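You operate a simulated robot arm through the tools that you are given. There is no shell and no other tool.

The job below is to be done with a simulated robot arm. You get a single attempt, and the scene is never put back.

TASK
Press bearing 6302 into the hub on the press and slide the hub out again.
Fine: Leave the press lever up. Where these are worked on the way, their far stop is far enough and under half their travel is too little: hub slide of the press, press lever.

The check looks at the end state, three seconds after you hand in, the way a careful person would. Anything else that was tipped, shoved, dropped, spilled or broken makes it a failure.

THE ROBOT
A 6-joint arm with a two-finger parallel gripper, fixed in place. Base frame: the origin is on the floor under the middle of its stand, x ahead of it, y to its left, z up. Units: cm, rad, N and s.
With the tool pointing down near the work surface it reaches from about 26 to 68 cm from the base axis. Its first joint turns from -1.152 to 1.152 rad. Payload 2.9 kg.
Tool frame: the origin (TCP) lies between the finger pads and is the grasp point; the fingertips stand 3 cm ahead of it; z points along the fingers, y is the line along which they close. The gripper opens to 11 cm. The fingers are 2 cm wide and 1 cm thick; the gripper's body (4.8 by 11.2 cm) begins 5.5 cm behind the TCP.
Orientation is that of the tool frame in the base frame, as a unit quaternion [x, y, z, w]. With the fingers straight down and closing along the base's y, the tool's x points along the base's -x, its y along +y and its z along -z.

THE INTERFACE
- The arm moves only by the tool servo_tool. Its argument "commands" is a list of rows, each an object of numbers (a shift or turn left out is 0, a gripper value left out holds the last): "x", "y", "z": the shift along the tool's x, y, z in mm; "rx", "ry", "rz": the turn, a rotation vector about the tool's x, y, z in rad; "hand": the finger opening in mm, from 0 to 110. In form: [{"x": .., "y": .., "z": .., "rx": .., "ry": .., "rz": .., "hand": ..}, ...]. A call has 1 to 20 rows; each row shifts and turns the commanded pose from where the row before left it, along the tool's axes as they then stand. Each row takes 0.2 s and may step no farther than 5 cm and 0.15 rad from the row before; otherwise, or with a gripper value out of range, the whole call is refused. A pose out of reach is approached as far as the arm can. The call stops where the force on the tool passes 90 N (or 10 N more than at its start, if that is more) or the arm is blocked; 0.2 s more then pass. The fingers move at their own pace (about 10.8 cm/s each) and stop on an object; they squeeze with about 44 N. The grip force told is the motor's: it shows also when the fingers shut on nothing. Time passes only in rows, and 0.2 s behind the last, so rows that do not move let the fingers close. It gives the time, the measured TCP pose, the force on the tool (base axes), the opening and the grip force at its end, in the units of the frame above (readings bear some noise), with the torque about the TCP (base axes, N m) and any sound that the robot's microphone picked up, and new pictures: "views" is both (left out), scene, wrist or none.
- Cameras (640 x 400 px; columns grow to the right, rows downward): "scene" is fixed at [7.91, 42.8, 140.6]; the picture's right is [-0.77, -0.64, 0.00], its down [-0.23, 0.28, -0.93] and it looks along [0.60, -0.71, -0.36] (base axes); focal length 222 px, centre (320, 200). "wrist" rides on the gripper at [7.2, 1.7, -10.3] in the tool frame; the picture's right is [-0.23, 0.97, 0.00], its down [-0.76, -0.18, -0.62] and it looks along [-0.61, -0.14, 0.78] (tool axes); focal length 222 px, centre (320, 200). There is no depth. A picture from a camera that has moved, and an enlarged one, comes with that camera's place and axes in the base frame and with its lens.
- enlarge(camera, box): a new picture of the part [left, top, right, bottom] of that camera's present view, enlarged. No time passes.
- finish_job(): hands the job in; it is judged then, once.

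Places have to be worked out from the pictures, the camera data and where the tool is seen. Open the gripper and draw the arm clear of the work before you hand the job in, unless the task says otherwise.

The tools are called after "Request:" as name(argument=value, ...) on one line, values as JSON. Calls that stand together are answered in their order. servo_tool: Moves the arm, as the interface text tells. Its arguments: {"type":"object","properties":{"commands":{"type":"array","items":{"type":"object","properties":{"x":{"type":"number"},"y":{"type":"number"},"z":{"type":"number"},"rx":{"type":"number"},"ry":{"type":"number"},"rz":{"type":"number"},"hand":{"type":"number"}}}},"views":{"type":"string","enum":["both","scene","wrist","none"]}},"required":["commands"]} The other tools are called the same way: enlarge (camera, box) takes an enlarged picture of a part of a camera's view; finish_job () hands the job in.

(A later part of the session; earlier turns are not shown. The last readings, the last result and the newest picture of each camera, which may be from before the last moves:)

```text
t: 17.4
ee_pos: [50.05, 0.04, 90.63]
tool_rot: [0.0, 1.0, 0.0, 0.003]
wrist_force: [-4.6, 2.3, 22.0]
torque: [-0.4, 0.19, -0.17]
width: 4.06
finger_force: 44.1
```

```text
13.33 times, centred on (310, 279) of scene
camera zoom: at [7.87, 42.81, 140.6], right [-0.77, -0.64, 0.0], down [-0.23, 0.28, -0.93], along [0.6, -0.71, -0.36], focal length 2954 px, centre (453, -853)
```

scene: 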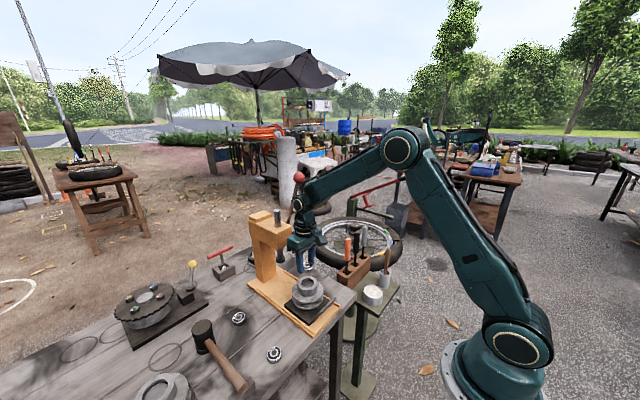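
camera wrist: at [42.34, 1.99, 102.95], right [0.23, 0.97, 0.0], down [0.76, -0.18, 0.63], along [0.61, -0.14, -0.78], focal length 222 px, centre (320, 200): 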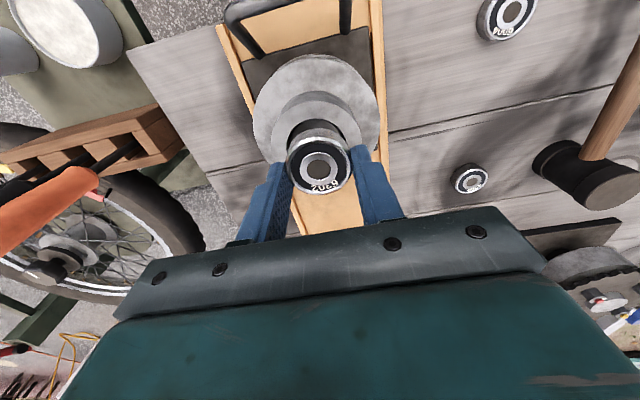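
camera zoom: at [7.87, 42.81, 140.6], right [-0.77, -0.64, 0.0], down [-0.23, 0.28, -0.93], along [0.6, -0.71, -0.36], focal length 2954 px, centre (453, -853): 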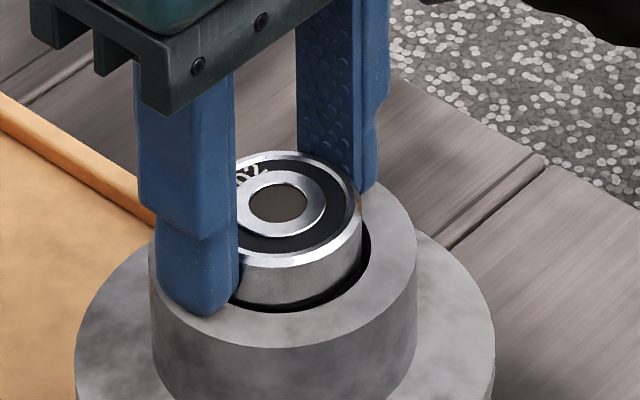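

Light-contact torque consistently puts the contact about 3.2 cm out on −y — that's a fingertip on the rim, not the bearing, so the bearing is already at/in the mouth. I unload slightly, trim −x 0.8 mm, and release it into the bore.

Request:
servo_tool(commands=[{"x": 0.8, "z": -1.5}, {}], views="none")

Request:
enlarge(camera="wrist", box=[275, 110, 365, 190])

Request:
enlarge(camera="scene", box=[298, 264, 322, 294])

```text
t: 18.0
ee_pos: [49.87, 0.14, 90.6]
tool_rot: [0.0, 1.0, 0.001, 0.002]
wrist_force: [3.4, 0.4, 9.3]
torque: [-0.28, -0.05, 0.09]
width: 4.06
finger_force: 43.7
```

```text
5.00 times, centred on (320, 150) of wrist
camera zoom: at [42.65, 1.79, 100.9], right [0.23, 0.97, 0.0], down [0.76, -0.18, 0.63], along [0.61, -0.14, -0.78], focal length 1111 px, centre (320, 450)
```

zoom: 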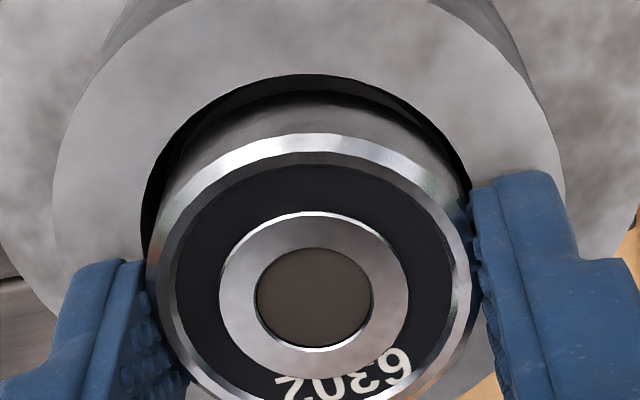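

```text
13.33 times, centred on (310, 279) of scene
camera zoom: at [7.9, 42.8, 140.6], right [-0.77, -0.64, 0.0], down [-0.23, 0.28, -0.93], along [0.6, -0.71, -0.36], focal length 2954 px, centre (453, -853)
```

zoom: 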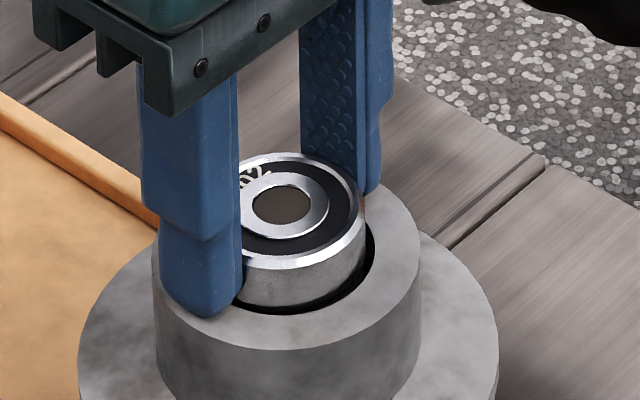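

Friction still holds it about 1 mm too far +x. I lift another 1.5 mm to free it with a 0.5 mm −x trim, then re-read.

Request:
servo_tool(commands=[{"x": 0.4, "z": -1.5}, {}], views="none")

Request:
enlarge(camera="wrist", box=[275, 110, 365, 190])

Request:
enlarge(camera="scene", box=[298, 264, 322, 294])

```text
t: 18.6
ee_pos: [49.8, 0.02, 90.69]
tool_rot: [0.0, 1.0, 0.001, 0.0]
wrist_force: [1.1, 0.0, -0.9]
torque: [0.01, -0.06, 0.02]
width: 4.05
finger_force: 44.0
```

```text
5.00 times, centred on (320, 150) of wrist
camera zoom: at [42.56, 1.83, 100.96], right [0.23, 0.97, 0.0], down [0.76, -0.18, 0.62], along [0.61, -0.14, -0.78], focal length 1111 px, centre (320, 450)
```

zoom: 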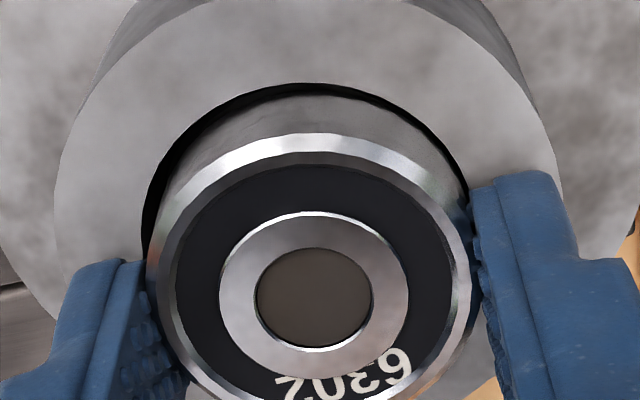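

```text
13.33 times, centred on (310, 279) of scene
camera zoom: at [7.91, 42.8, 140.6], right [-0.77, -0.64, 0.0], down [-0.23, 0.28, -0.93], along [0.6, -0.71, -0.36], focal length 2954 px, centre (453, -853)
```

zoom: 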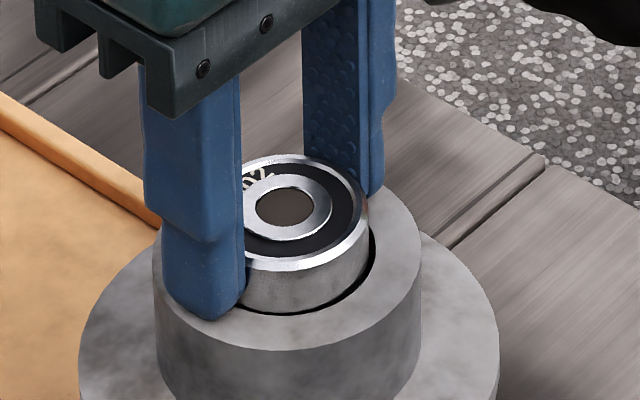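

No contact force now and the bearing is centred within ~1 mm. I trim −y 0.7 mm, +x 0.4 mm and open the fingers to let it drop into the bore.

Request:
servo_tool(commands=[{"x": -0.4, "y": -0.7}, {}, {"hand": 60}, {}, {}], views="none")

Request:
enlarge(camera="wrist", box=[260, 90, 380, 190])

Request:
enlarge(camera="scene", box=[298, 264, 322, 294])

```text
t: 19.8
ee_pos: [49.89, 0.07, 90.88]
tool_rot: [0.0, 1.0, 0.001, 0.001]
wrist_force: [0.0, 0.1, 0.2]
torque: [0.01, -0.01, -0.02]
width: 5.99
finger_force: 0.0
```

```text
4.00 times, centred on (320, 140) of wrist
camera zoom: at [42.61, 1.75, 101.11], right [0.23, 0.97, 0.0], down [0.76, -0.18, 0.63], along [0.61, -0.14, -0.78], focal length 888 px, centre (320, 440)
```

zoom: 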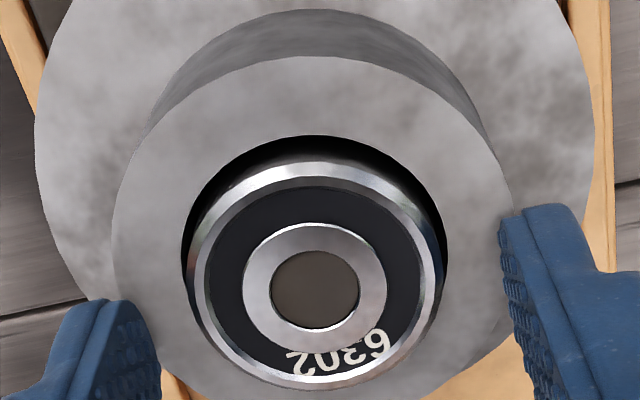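

```text
13.33 times, centred on (310, 279) of scene
camera zoom: at [7.91, 42.8, 140.6], right [-0.77, -0.64, 0.0], down [-0.23, 0.28, -0.93], along [0.6, -0.71, -0.36], focal length 2954 px, centre (453, -853)
```

zoom: 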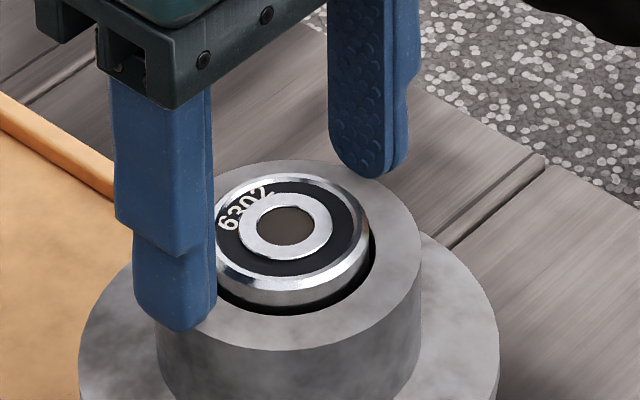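

The bearing dropped concentrically into the bore mouth, protruding about half its height — ready to be pressed. I lift straight up, then back off to look at the slide handle and the lever.

Request:
servo_tool(commands=[{"z": -10}, {"z": -40}, {"z": -45}, {"x": 45}, {"x": 45}, {"x": 45}, {"x": 45, "z": -20}, {"z": -20}, {}], views="both")

Request:
enlarge(camera="scene", box=[280, 250, 360, 340])

Request:
enlarge(camera="scene", box=[260, 160, 340, 260])

```text
t: 21.8
ee_pos: [31.89, 0.1, 104.35]
tool_rot: [0.0, 1.0, 0.001, 0.001]
wrist_force: [0.0, 0.0, -0.3]
torque: [0.02, 0.02, 0.0]
width: 6.01
finger_force: 0.0
camera wrist: at [24.59, 1.75, 114.59], right [0.23, 0.97, 0.0], down [0.76, -0.18, 0.62], along [0.61, -0.14, -0.78], focal length 222 px, centre (320, 200)
```

scene: 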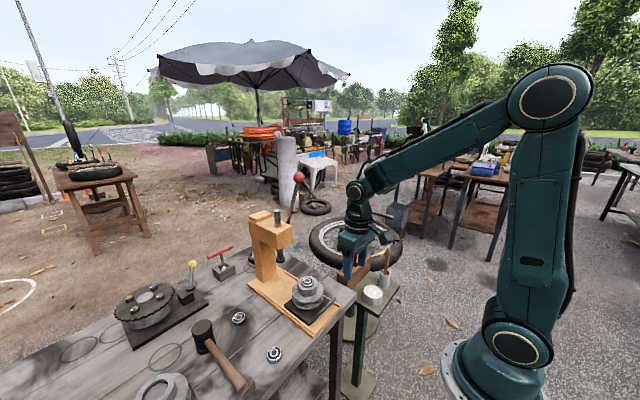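
wrist: 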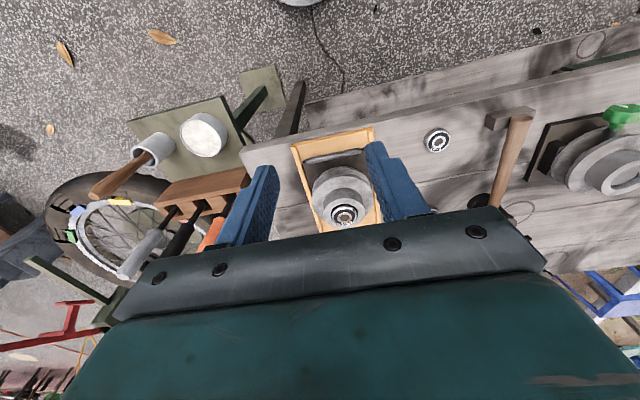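

```text
4.44 times, centred on (320, 295) of scene
camera zoom: at [7.91, 42.8, 140.6], right [-0.77, -0.64, 0.0], down [-0.23, 0.28, -0.93], along [0.6, -0.71, -0.36], focal length 985 px, centre (320, -222)
```

zoom: 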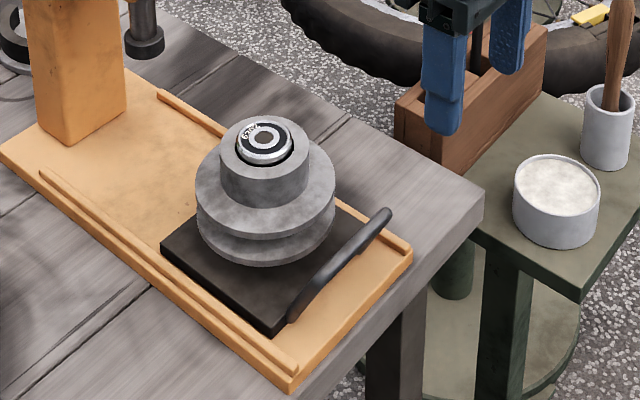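

```text
4.00 times, centred on (300, 210) of scene
camera zoom: at [7.91, 42.8, 140.6], right [-0.77, -0.64, 0.0], down [-0.23, 0.28, -0.93], along [0.6, -0.71, -0.36], focal length 886 px, centre (400, 160)
```

zoom: 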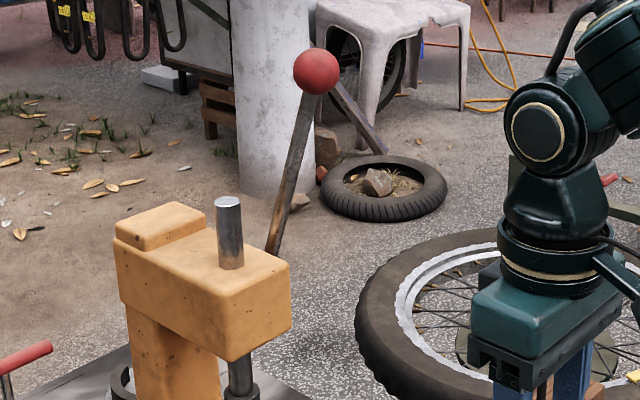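

Request:
enlarge(camera="wrist", box=[270, 110, 410, 240])

Request:
enlarge(camera="scene", box=[300, 280, 350, 340])

```text
3.08 times, centred on (340, 175) of wrist
camera zoom: at [24.59, 1.75, 114.59], right [0.23, 0.97, 0.0], down [0.76, -0.18, 0.62], along [0.61, -0.14, -0.78], focal length 684 px, centre (258, 277)
```

zoom: 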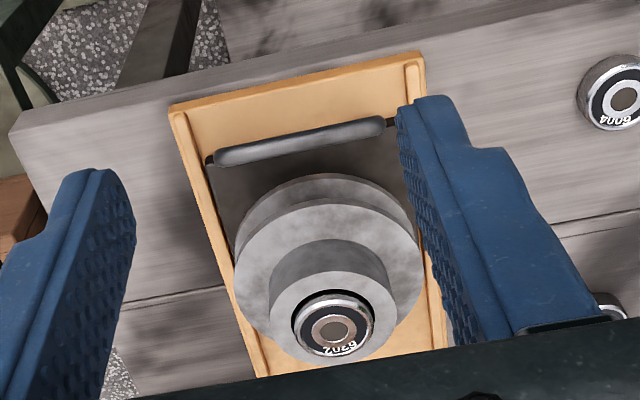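

```text
6.67 times, centred on (325, 310) of scene
camera zoom: at [7.91, 42.8, 140.6], right [-0.77, -0.64, 0.0], down [-0.23, 0.28, -0.93], along [0.6, -0.71, -0.36], focal length 1477 px, centre (287, -533)
```

zoom: 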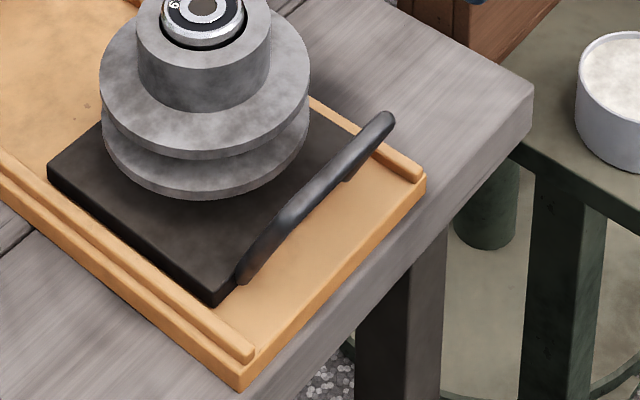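

The handle is an arched bar along y at about (42.5, ±4.8, 80.4). To push it (and later hook it) without the wrist hitting the press head I tilt the tool so the fingers point down-and-forward (~0.52 rad), with the fingers 70 mm apart.

Request:
servo_tool(commands=[{"ry": -0.13, "hand": 70}, {"ry": -0.13}, {"ry": -0.13}, {"ry": -0.13}, {}], views="both")

```text
t: 23.0
ee_pos: [31.86, 0.12, 104.37]
tool_rot: [0.0, 0.966, 0.002, 0.26]
wrist_force: [-0.2, -0.3, 0.0]
torque: [0.0, 0.01, -0.01]
width: 7.01
finger_force: 0.1
camera wrist: at [20.36, 1.76, 109.6], right [0.2, 0.97, 0.12], down [0.35, -0.18, 0.92], along [0.92, -0.14, -0.37], focal length 222 px, centre (320, 200)
```

scene: 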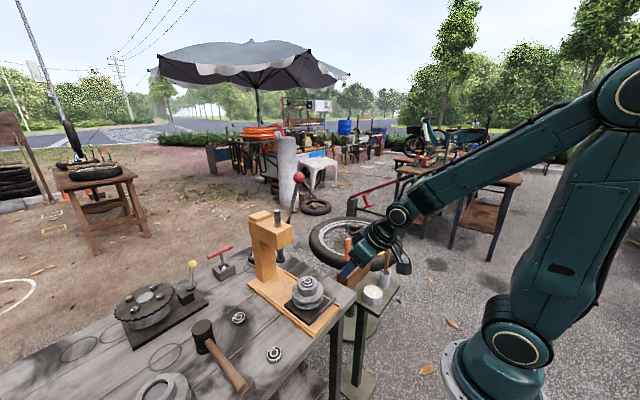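
wrist: 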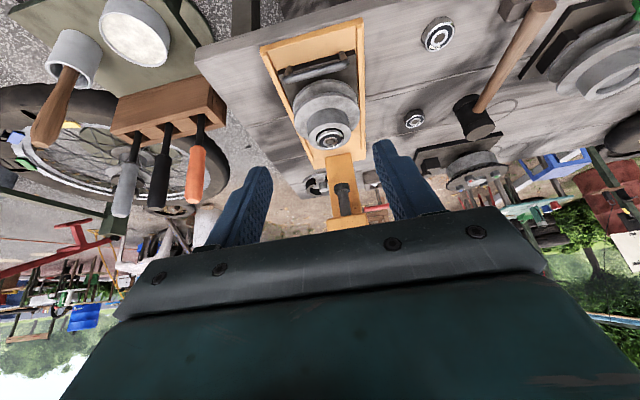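

The tilted view shows the press from the front. I zoom in to measure the handle, ram and head.

Request:
enlarge(camera="wrist", box=[250, 10, 400, 120])

Request:
enlarge(camera="wrist", box=[270, 80, 400, 240])

```text
3.64 times, centred on (325, 65) of wrist
camera zoom: at [20.36, 1.76, 109.6], right [0.2, 0.97, 0.12], down [0.35, -0.18, 0.92], along [0.92, -0.14, -0.37], focal length 808 px, centre (302, 691)
```

zoom: 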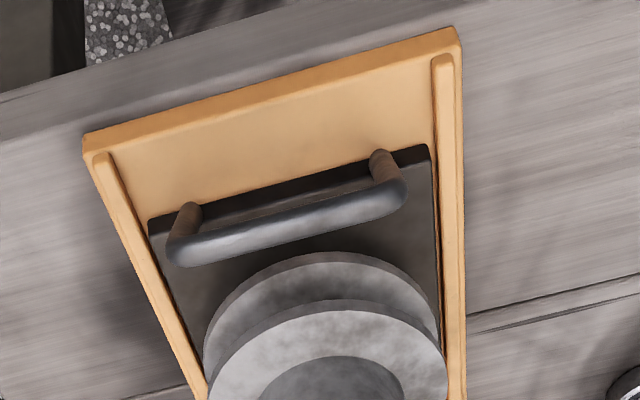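

```text
2.50 times, centred on (335, 160) of wrist
camera zoom: at [20.36, 1.76, 109.6], right [0.2, 0.97, 0.12], down [0.35, -0.18, 0.92], along [0.92, -0.14, -0.37], focal length 555 px, centre (282, 300)
```

zoom: 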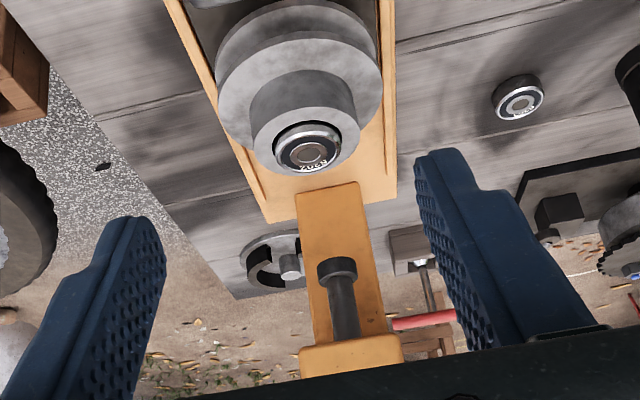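

The handle is a U: two posts rising from the plate with a crossbar. I zoom further in the scene view to fix its height and x.

Request:
enlarge(camera="scene", box=[308, 290, 342, 324])

Request:
enlarge(camera="wrist", box=[270, 40, 370, 100])

```text
11.76 times, centred on (325, 307) of scene
camera zoom: at [7.91, 42.8, 140.6], right [-0.77, -0.64, 0.0], down [-0.23, 0.28, -0.93], along [0.6, -0.71, -0.36], focal length 2607 px, centre (261, -1059)
```

zoom: 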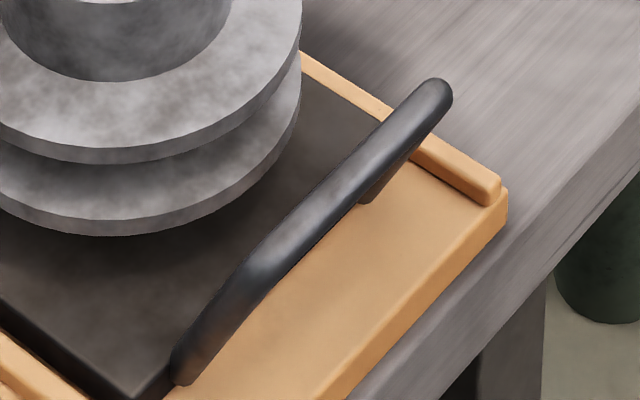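

```text
6.40 times, centred on (320, 70) of wrist
camera zoom: at [20.36, 1.76, 109.6], right [0.2, 0.97, 0.12], down [0.35, -0.18, 0.92], along [0.92, -0.14, -0.37], focal length 1422 px, centre (320, 1032)
```

zoom: 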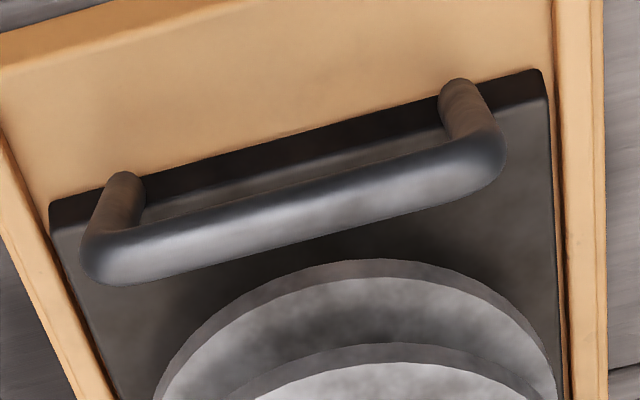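

Re-solving with both cameras: the handle leans toward the robot, crossbar centre ≈ (41.2, 0.1, 83.2), about 8 cm long between posts. I move the tilted fingers (40 mm apart) to just in front of the bar.

Request:
servo_tool(commands=[{"x": 12.1, "z": 39.4, "hand": 40}, {"x": 12.1, "z": 39.4}, {"x": 12.1, "z": 39.4}, {"x": 12.1, "z": 39.4}, {"x": 12.1, "z": 39.4}, {}], views="both")

Request:
enlarge(camera="scene", box=[300, 280, 350, 330])

Request:
enlarge(camera="wrist", box=[230, 70, 410, 230])

```text
t: 24.4
ee_pos: [36.83, 0.03, 84.13]
tool_rot: [0.0, 0.966, 0.002, 0.259]
wrist_force: [0.0, -0.4, 0.3]
torque: [0.01, 0.01, 0.01]
width: 3.99
finger_force: 0.0
out of reach, approached as far as the arm can: row 2
camera wrist: at [25.39, 1.82, 89.46], right [0.2, 0.97, 0.12], down [0.35, -0.18, 0.92], along [0.92, -0.14, -0.37], focal length 222 px, centre (320, 200)
```

scene: 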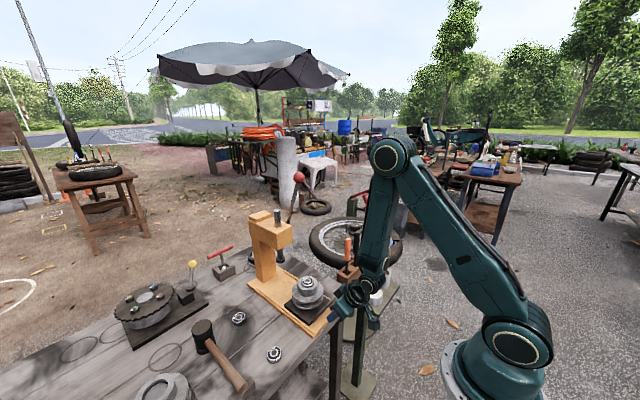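
wrist: 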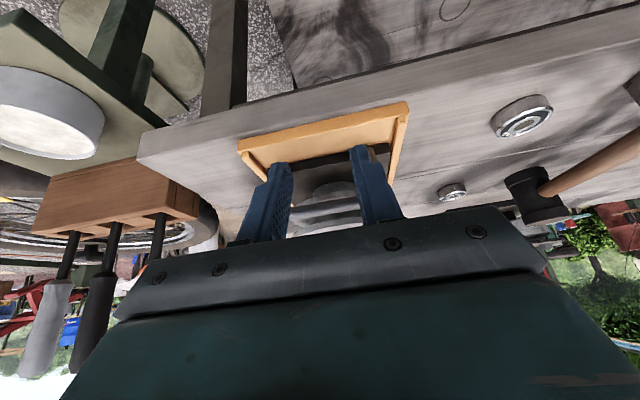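

```text
8.00 times, centred on (325, 305) of scene
camera zoom: at [7.91, 42.8, 140.6], right [-0.77, -0.64, 0.0], down [-0.23, 0.28, -0.93], along [0.6, -0.71, -0.36], focal length 1772 px, centre (280, -640)
```

zoom: 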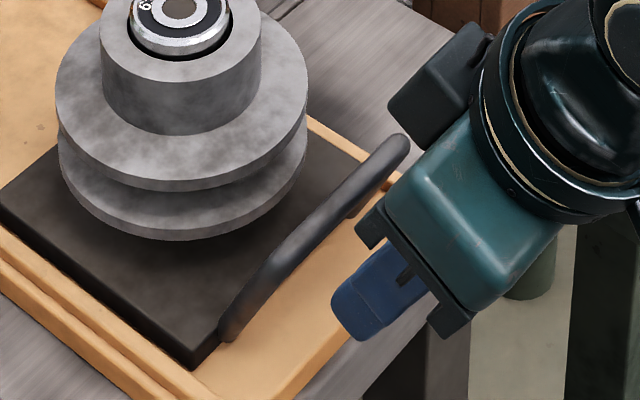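

```text
2.50 times, centred on (320, 150) of wrist
camera zoom: at [25.39, 1.82, 89.46], right [0.2, 0.97, 0.12], down [0.35, -0.18, 0.92], along [0.92, -0.14, -0.37], focal length 555 px, centre (320, 325)
```

zoom: 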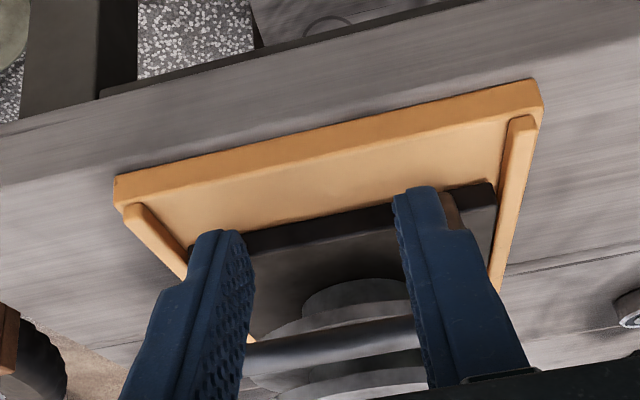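

The fingertips are just in front of and slightly below the bar (bar ≈ (41.2, 83.5)). I push along +x in small rows and watch the force.

Request:
servo_tool(commands=[{"x": -8.65, "z": 5.02}, {"x": -8.65, "z": 5.02}, {"x": -8.65, "z": 5.02}, {"x": -8.65, "z": 5.02}, {"x": -8.65, "z": 5.02}, {}], views="scene")

Request:
enlarge(camera="scene", box=[280, 260, 350, 330])

```text
t: 25.8
ee_pos: [41.87, 0.05, 83.99]
tool_rot: [0.0, 0.966, 0.001, 0.258]
wrist_force: [-1.5, -1.0, -0.2]
torque: [-0.01, 0.02, -0.03]
width: 4.03
finger_force: 0.2
```

scene: 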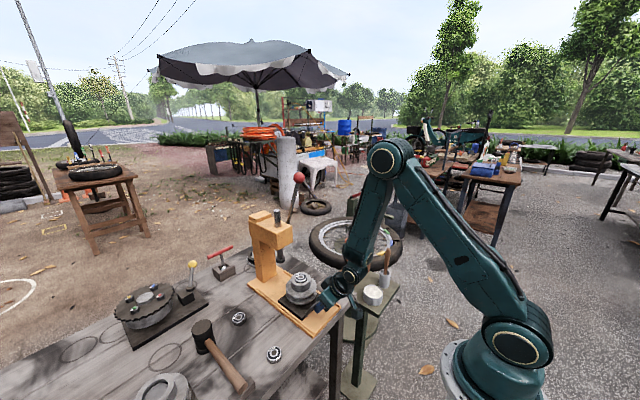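

```text
5.71 times, centred on (315, 295) of scene
camera zoom: at [7.91, 42.8, 140.6], right [-0.77, -0.64, 0.0], down [-0.23, 0.28, -0.93], along [0.6, -0.71, -0.36], focal length 1266 px, centre (349, -343)
```

zoom: 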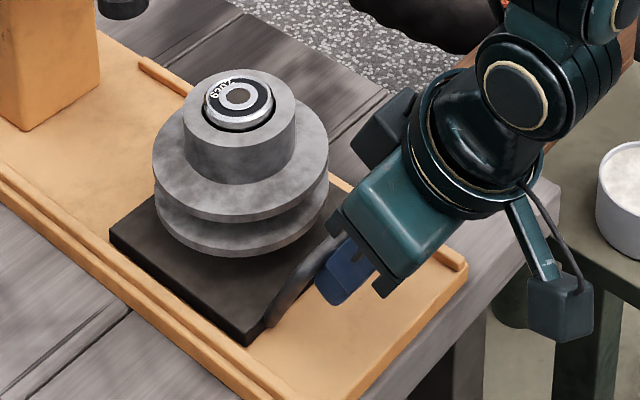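

The slide is moving with almost no resistance. I continue pushing 8 cm more.

Request:
servo_tool(commands=[{"x": -8.65, "z": 5.02}, {"x": -8.65, "z": 5.02}, {"x": -8.65, "z": 5.02}, {"x": -8.65, "z": 5.02}, {"x": -8.65, "z": 5.02}, {"x": -8.65, "z": 5.02}, {"x": -8.65, "z": 5.02}, {"x": -8.65, "z": 5.02}, {}], views="scene")

Request:
enlarge(camera="scene", box=[260, 210, 350, 310])

```text
t: 27.8
ee_pos: [50.02, 0.15, 84.37]
tool_rot: [0.001, 0.966, 0.001, 0.259]
wrist_force: [-1.8, -1.1, -0.7]
torque: [-0.02, 0.05, -0.05]
width: 4.02
finger_force: 0.4
```

scene: 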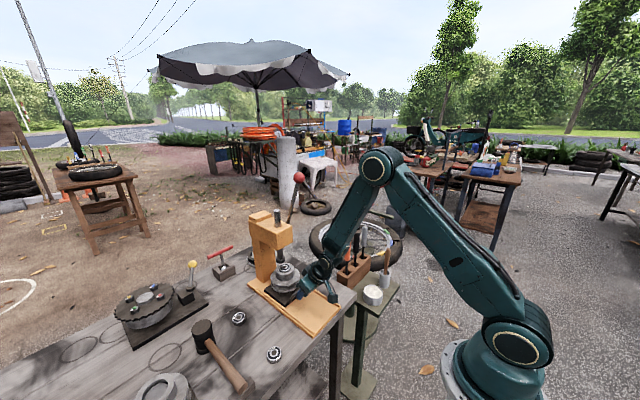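

```text
4.00 times, centred on (305, 260) of scene
camera zoom: at [7.91, 42.8, 140.6], right [-0.77, -0.64, 0.0], down [-0.23, 0.28, -0.93], along [0.6, -0.71, -0.36], focal length 886 px, centre (380, -40)
```

zoom: 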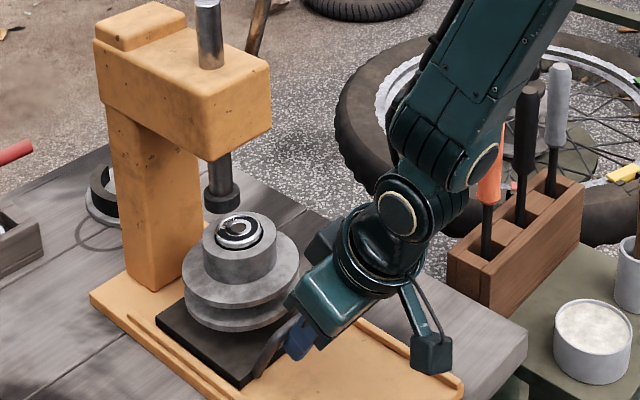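

The hub is nearly under the ram. I continue in finer 5 mm steps toward the inner stop.

Request:
servo_tool(commands=[{"x": -4.33, "z": 2.51}, {"x": -4.33, "z": 2.51}, {"x": -4.33, "z": 2.51}, {"x": -4.33, "z": 2.51}, {}], views="none")

Request:
enlarge(camera="scene", box=[260, 210, 350, 310])

```text
t: 29.0
ee_pos: [52.11, 0.12, 84.46]
tool_rot: [0.0, 0.966, 0.001, 0.259]
wrist_force: [0.0, -0.6, -0.5]
torque: [0.01, 0.01, 0.01]
width: 3.99
finger_force: 0.1
```

```text
4.00 times, centred on (305, 260) of scene
camera zoom: at [7.91, 42.8, 140.6], right [-0.77, -0.64, 0.0], down [-0.23, 0.28, -0.93], along [0.6, -0.71, -0.36], focal length 886 px, centre (380, -40)
```

zoom: 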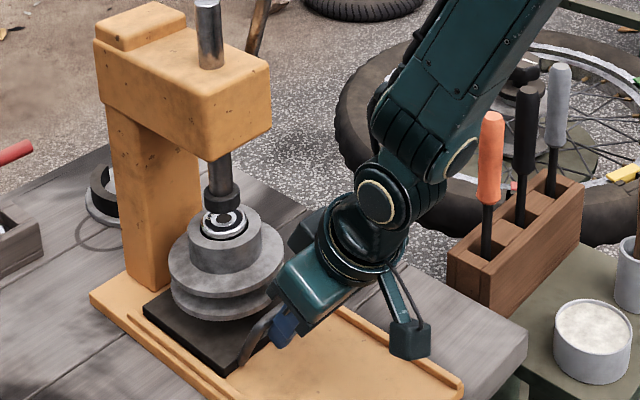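

Almost under the ram; the force is still nil. I keep going in 4 mm steps until the stop shows as force.

Request:
servo_tool(commands=[{"x": -3.46, "z": 2.0}, {"x": -3.46, "z": 2.0}, {}], views="none")

Request:
enlarge(camera="scene", box=[275, 230, 335, 300])

```text
t: 29.8
ee_pos: [52.25, -0.02, 84.05]
tool_rot: [0.0, 0.968, 0.001, 0.252]
wrist_force: [-25.7, -0.3, -7.3]
torque: [0.16, 0.2, 0.06]
width: 3.98
finger_force: 0.0
```

```text
5.71 times, centred on (305, 265) of scene
camera zoom: at [7.86, 42.8, 140.61], right [-0.77, -0.64, 0.0], down [-0.23, 0.28, -0.93], along [0.6, -0.71, -0.36], focal length 1266 px, centre (406, -171)
```

zoom: 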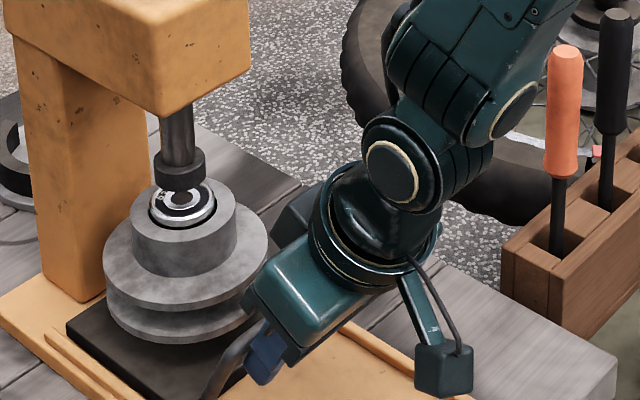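

The force of −26 N shows the slide is at its inner stop, with the hub under the ram. I back off −x 4 cm, lift, and then look for the lever ball.

Request:
servo_tool(commands=[{"x": 8.65, "z": -5.02}, {"x": 17.3, "z": -10.04}, {"x": 17.3, "z": -10.04}, {"x": -20, "z": -34.6}, {"x": -20, "z": -34.6}, {"x": -20, "z": -34.6}, {"x": -20, "z": -34.6}, {"x": -20, "z": -34.6}, {}], views="both")

Request:
enlarge(camera="scene", box=[260, 160, 340, 260])

Request:
enlarge(camera="scene", box=[265, 240, 325, 310])

```text
t: 31.8
ee_pos: [47.82, -0.24, 104.44]
tool_rot: [0.0, 0.966, 0.001, 0.259]
wrist_force: [-0.5, -0.4, 0.6]
torque: [0.01, 0.0, 0.02]
width: 3.98
finger_force: 0.1
camera wrist: at [36.34, 1.53, 109.74], right [0.2, 0.97, 0.11], down [0.35, -0.18, 0.92], along [0.92, -0.14, -0.37], focal length 222 px, centre (320, 200)
```

scene: 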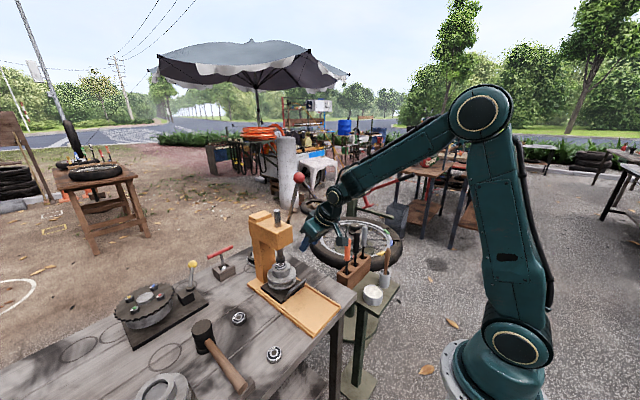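
wrist: 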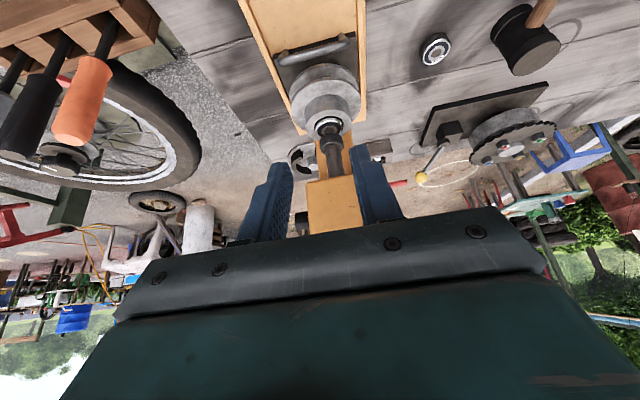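

```text
4.00 times, centred on (300, 210) of scene
camera zoom: at [7.91, 42.8, 140.6], right [-0.77, -0.64, 0.0], down [-0.23, 0.28, -0.93], along [0.6, -0.71, -0.36], focal length 886 px, centre (400, 160)
```

zoom: 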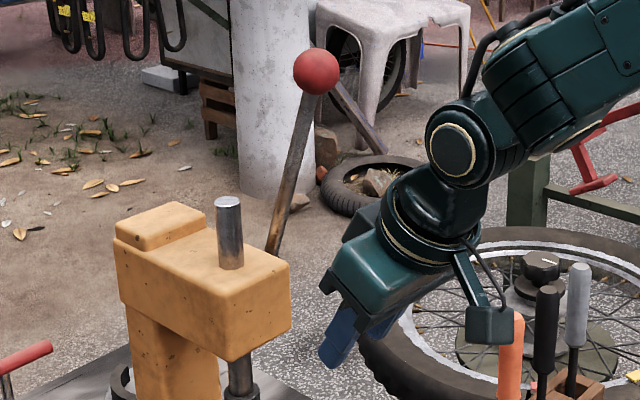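

```text
5.71 times, centred on (295, 275) of scene
camera zoom: at [7.91, 42.8, 140.6], right [-0.77, -0.64, 0.0], down [-0.23, 0.28, -0.93], along [0.6, -0.71, -0.36], focal length 1266 px, centre (463, -229)
```

zoom: 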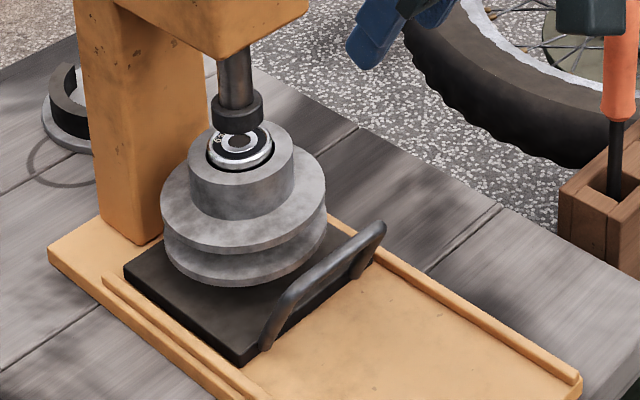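

The hub sits under the ram with the bearing in place. Now I raise the arm, straighten the tool and open the hand so the wrist camera can look down on the lever ball from above.

Request:
servo_tool(commands=[{"x": -25, "z": -43, "hand": 100}, {"x": -25, "z": -43}, {"x": -25, "z": -43}, {"x": -25, "z": -43}, {"x": -25, "z": -43}, {"x": -25, "z": -43}, {"ry": 0.13}, {"ry": 0.13}, {"ry": 0.13}, {"ry": 0.13}, {}], views="both")

```text
t: 34.0
ee_pos: [48.22, -0.01, 133.45]
tool_rot: [0.0, 1.0, 0.001, 0.031]
wrist_force: [16.7, 4.3, -21.7]
torque: [-0.61, 0.09, -0.42]
width: 10.04
finger_force: 0.1
out of reach, approached as far as the arm can: row 10
stopped in row 10: the force on the tool passed its limit at 105 N (the readings are from after the stop); the commanded pose is now the measured one
camera wrist: at [40.32, 1.63, 143.23], right [0.23, 0.97, 0.02], down [0.72, -0.18, 0.67], along [0.65, -0.14, -0.74], focal length 222 px, centre (320, 200)
```

scene: 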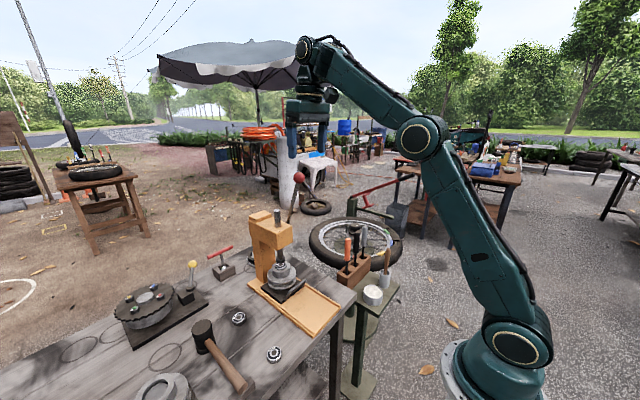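
wrist: 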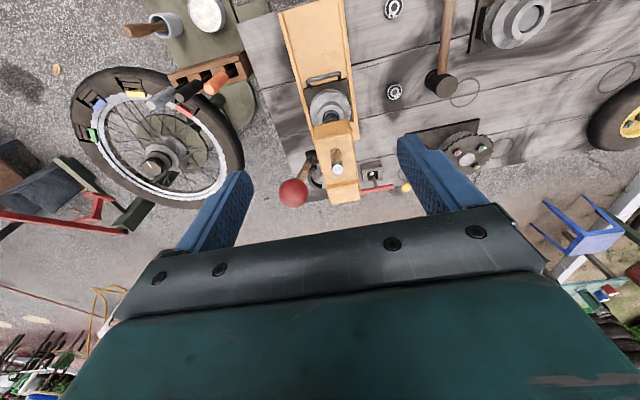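

The arm reached the edge of its reach (force spike from the stretch, nothing touched as far as I can see). I check the ball position and the wrist view closely.

Request:
enlarge(camera="wrist", box=[260, 60, 380, 220])

Request:
enlarge(camera="scene", box=[250, 110, 350, 250])

```text
2.50 times, centred on (320, 140) of wrist
camera zoom: at [40.32, 1.63, 143.23], right [0.23, 0.97, 0.02], down [0.72, -0.18, 0.67], along [0.65, -0.14, -0.74], focal length 555 px, centre (320, 350)
```

zoom: 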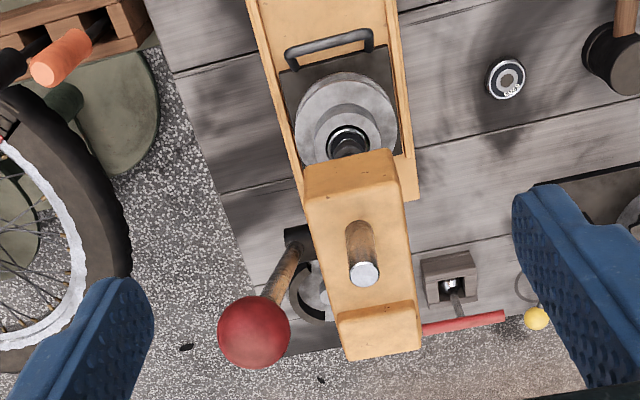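

```text
2.86 times, centred on (300, 180) of scene
camera zoom: at [7.91, 42.8, 140.6], right [-0.77, -0.64, 0.0], down [-0.23, 0.28, -0.93], along [0.6, -0.71, -0.36], focal length 633 px, centre (377, 257)
```

zoom: 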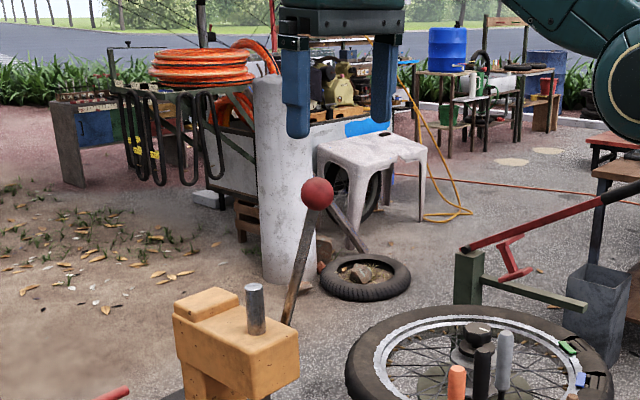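

Triangulated ball centre ≈ (57.6, −5.6, 121.3), diameter ≈ 3.8 cm; pivot ≈ (64.4, −5.5, 101). I'll grip the ball with the tool tilted back (keeps within reach, rod between the fingers); first I tilt and move to a pre-grasp 8 cm behind it.

Request:
servo_tool(commands=[{"ry": -0.116, "hand": 70}, {"ry": -0.116}, {"ry": -0.116}, {"ry": -0.116}, {"x": -7, "y": -19, "z": 24}, {"x": -7, "y": -19, "z": 24}, {"x": -7, "y": -18, "z": 24}, {}], views="both")

Request:
enlarge(camera="wrist", box=[230, 80, 410, 230])

Request:
enlarge(camera="scene", box=[270, 130, 350, 230])

```text
t: 35.8
ee_pos: [53.42, -5.79, 128.15]
tool_rot: [-0.001, 0.966, 0.001, 0.258]
wrist_force: [-0.9, 0.7, 0.0]
torque: [0.02, 0.03, 0.01]
width: 7.02
finger_force: 0.0
camera wrist: at [42.0, -4.07, 133.53], right [0.2, 0.97, 0.11], down [0.35, -0.18, 0.92], along [0.92, -0.14, -0.38], focal length 222 px, centre (320, 200)
```

scene: 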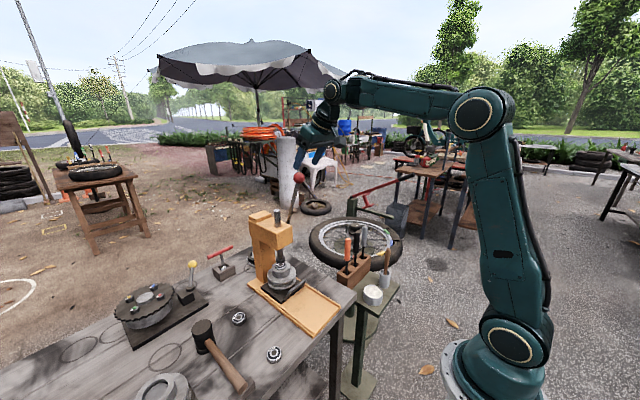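
wrist: 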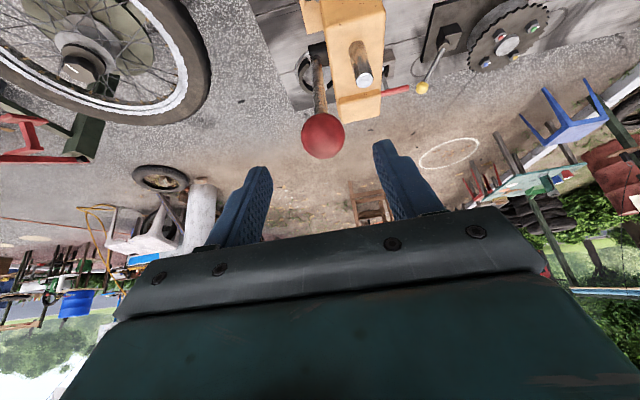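

```text
2.67 times, centred on (320, 155) of wrist
camera zoom: at [42.0, -4.07, 133.53], right [0.2, 0.97, 0.11], down [0.35, -0.18, 0.92], along [0.92, -0.14, -0.38], focal length 592 px, centre (320, 320)
```

zoom: 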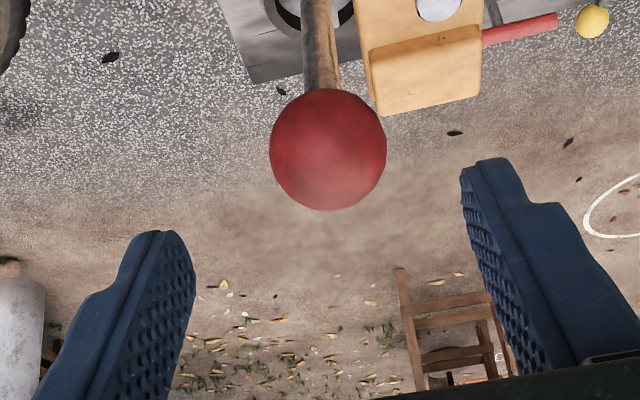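

```text
4.00 times, centred on (310, 180) of scene
camera zoom: at [7.91, 42.8, 140.6], right [-0.77, -0.64, 0.0], down [-0.23, 0.28, -0.93], along [0.6, -0.71, -0.36], focal length 886 px, centre (360, 280)
```

zoom: 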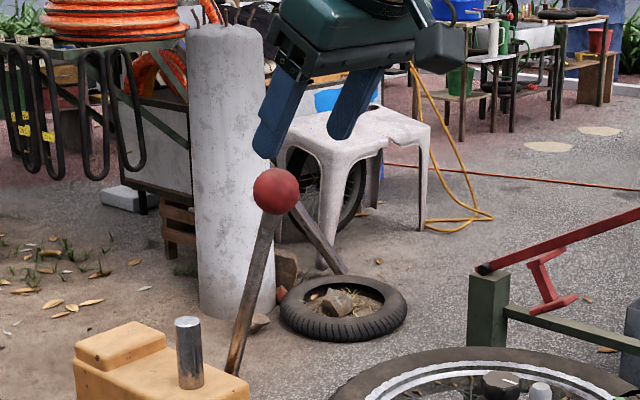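

In the tool frame the ball sits at about (−0.3, 0.26, 8.0) cm, as planned. I advance along the fingers so the ball is between the pads.

Request:
servo_tool(commands=[{"x": -1, "y": 1, "z": 26}, {"x": -1, "y": 1, "z": 26}, {"x": -1, "y": 0.6, "z": 26}, {}], views="wrist")

Request:
enlarge(camera="wrist", box=[230, 110, 410, 240])

Request:
enlarge(camera="scene", box=[270, 140, 340, 230])

```text
t: 36.8
ee_pos: [57.62, -5.42, 121.6]
tool_rot: [0.0, 0.966, 0.001, 0.259]
wrist_force: [0.0, 0.2, 0.0]
torque: [0.01, -0.03, 0.05]
width: 7.0
finger_force: 0.0
camera wrist: at [46.28, -3.82, 127.05], right [0.2, 0.97, 0.11], down [0.35, -0.18, 0.92], along [0.92, -0.14, -0.38], focal length 222 px, centre (320, 200)
```

wrist: 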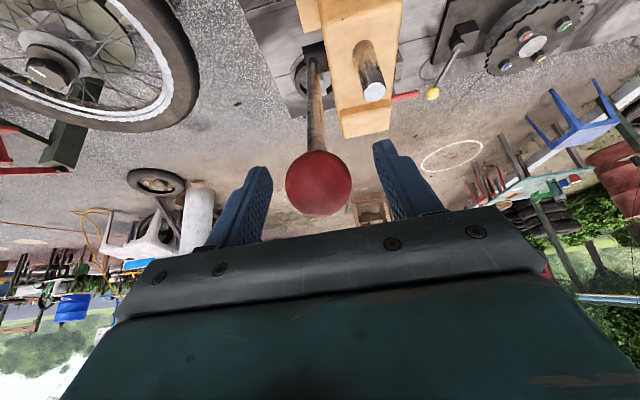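

```text
3.08 times, centred on (320, 175) of wrist
camera zoom: at [46.28, -3.82, 127.05], right [0.2, 0.97, 0.11], down [0.35, -0.18, 0.92], along [0.92, -0.14, -0.38], focal length 684 px, centre (320, 277)
```

zoom: 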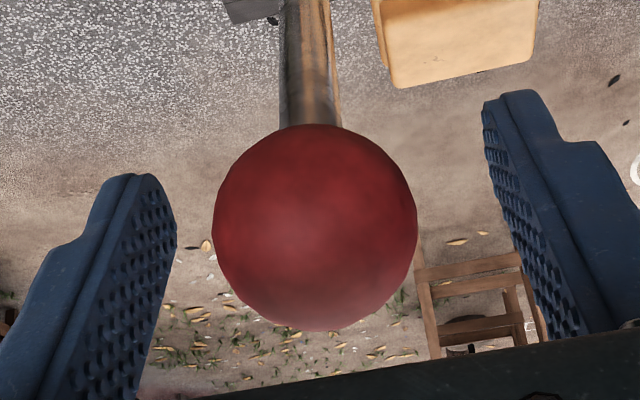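

```text
4.44 times, centred on (305, 185) of scene
camera zoom: at [7.91, 42.8, 140.6], right [-0.77, -0.64, 0.0], down [-0.23, 0.28, -0.93], along [0.6, -0.71, -0.36], focal length 985 px, centre (387, 267)
```

zoom: 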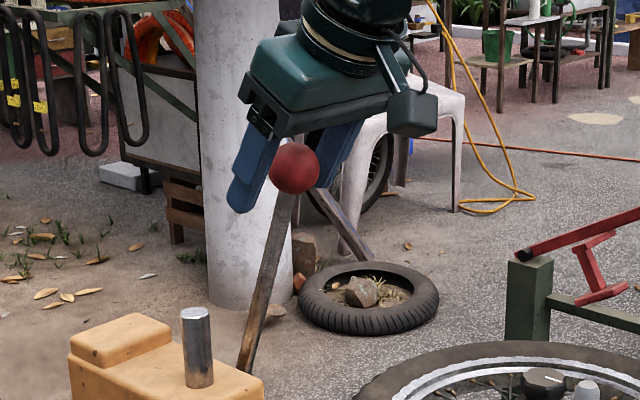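

By apparent size the ball centre is within 2 mm of the TCP. I zoom the scene view once more to confirm it lies between the fingers before closing.

Request:
enlarge(camera="scene", box=[280, 160, 320, 195])

```text
11.43 times, centred on (300, 178) of scene
camera zoom: at [7.91, 42.8, 140.6], right [-0.77, -0.64, 0.0], down [-0.23, 0.28, -0.93], along [0.6, -0.71, -0.36], focal length 2532 px, centre (549, 457)
```

zoom: 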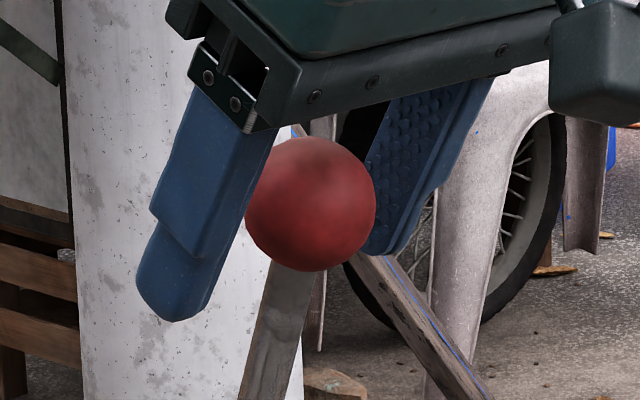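

With better-orthogonalised camera axes the ball is about 0.6 cm off along tool +x and 0.4 cm back. I correct that and close on the ball.

Request:
servo_tool(commands=[{"x": 5.5, "z": -3}, {}, {"hand": 25}, {"hand": 25}, {"hand": 25}, {"hand": 25}], views="both")

Request:
enlarge(camera="scene", box=[280, 160, 320, 195])

Request:
enlarge(camera="wrist", box=[230, 110, 410, 240])

```text
t: 38.2
ee_pos: [56.92, -5.61, 121.76]
tool_rot: [0.0, 0.966, 0.0, 0.258]
wrist_force: [-0.2, -2.9, -1.2]
torque: [-0.02, -0.11, -0.08]
width: 3.77
finger_force: 44.7
camera wrist: at [45.63, -3.84, 127.08], right [0.2, 0.97, 0.11], down [0.35, -0.18, 0.92], along [0.92, -0.14, -0.38], focal length 222 px, centre (320, 200)
```

scene: 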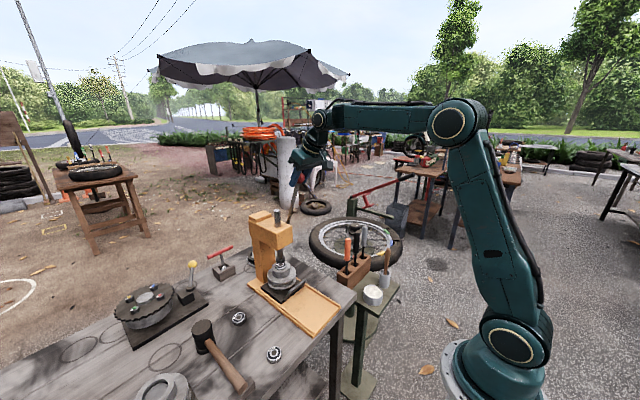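
wrist: 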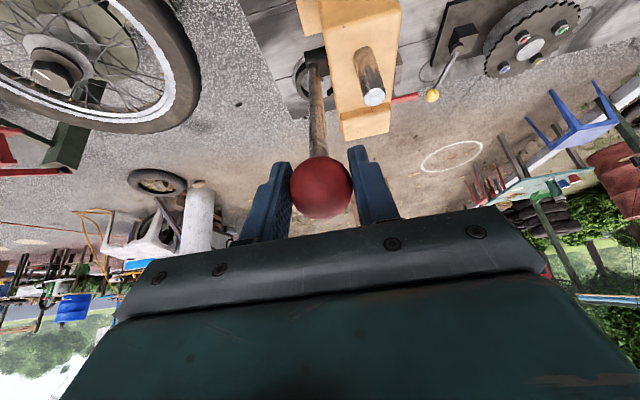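

```text
11.43 times, centred on (300, 178) of scene
camera zoom: at [7.91, 42.79, 140.61], right [-0.77, -0.64, 0.0], down [-0.23, 0.28, -0.93], along [0.6, -0.71, -0.36], focal length 2532 px, centre (549, 457)
```

zoom: 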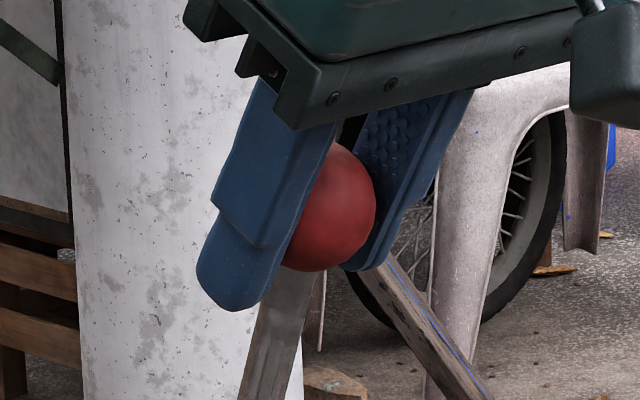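

```text
3.08 times, centred on (320, 175) of wrist
camera zoom: at [45.63, -3.84, 127.08], right [0.2, 0.97, 0.11], down [0.35, -0.18, 0.92], along [0.92, -0.14, -0.38], focal length 684 px, centre (320, 277)
```

zoom: 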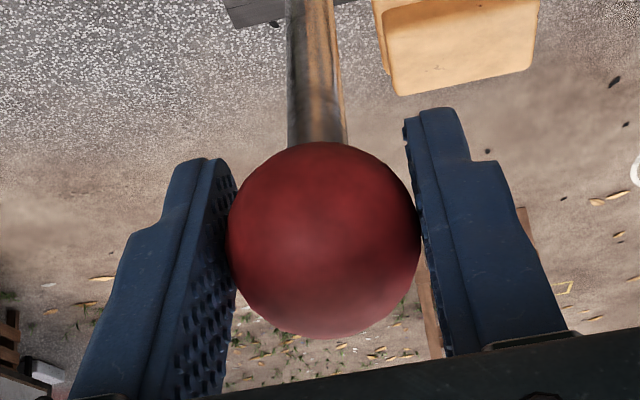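

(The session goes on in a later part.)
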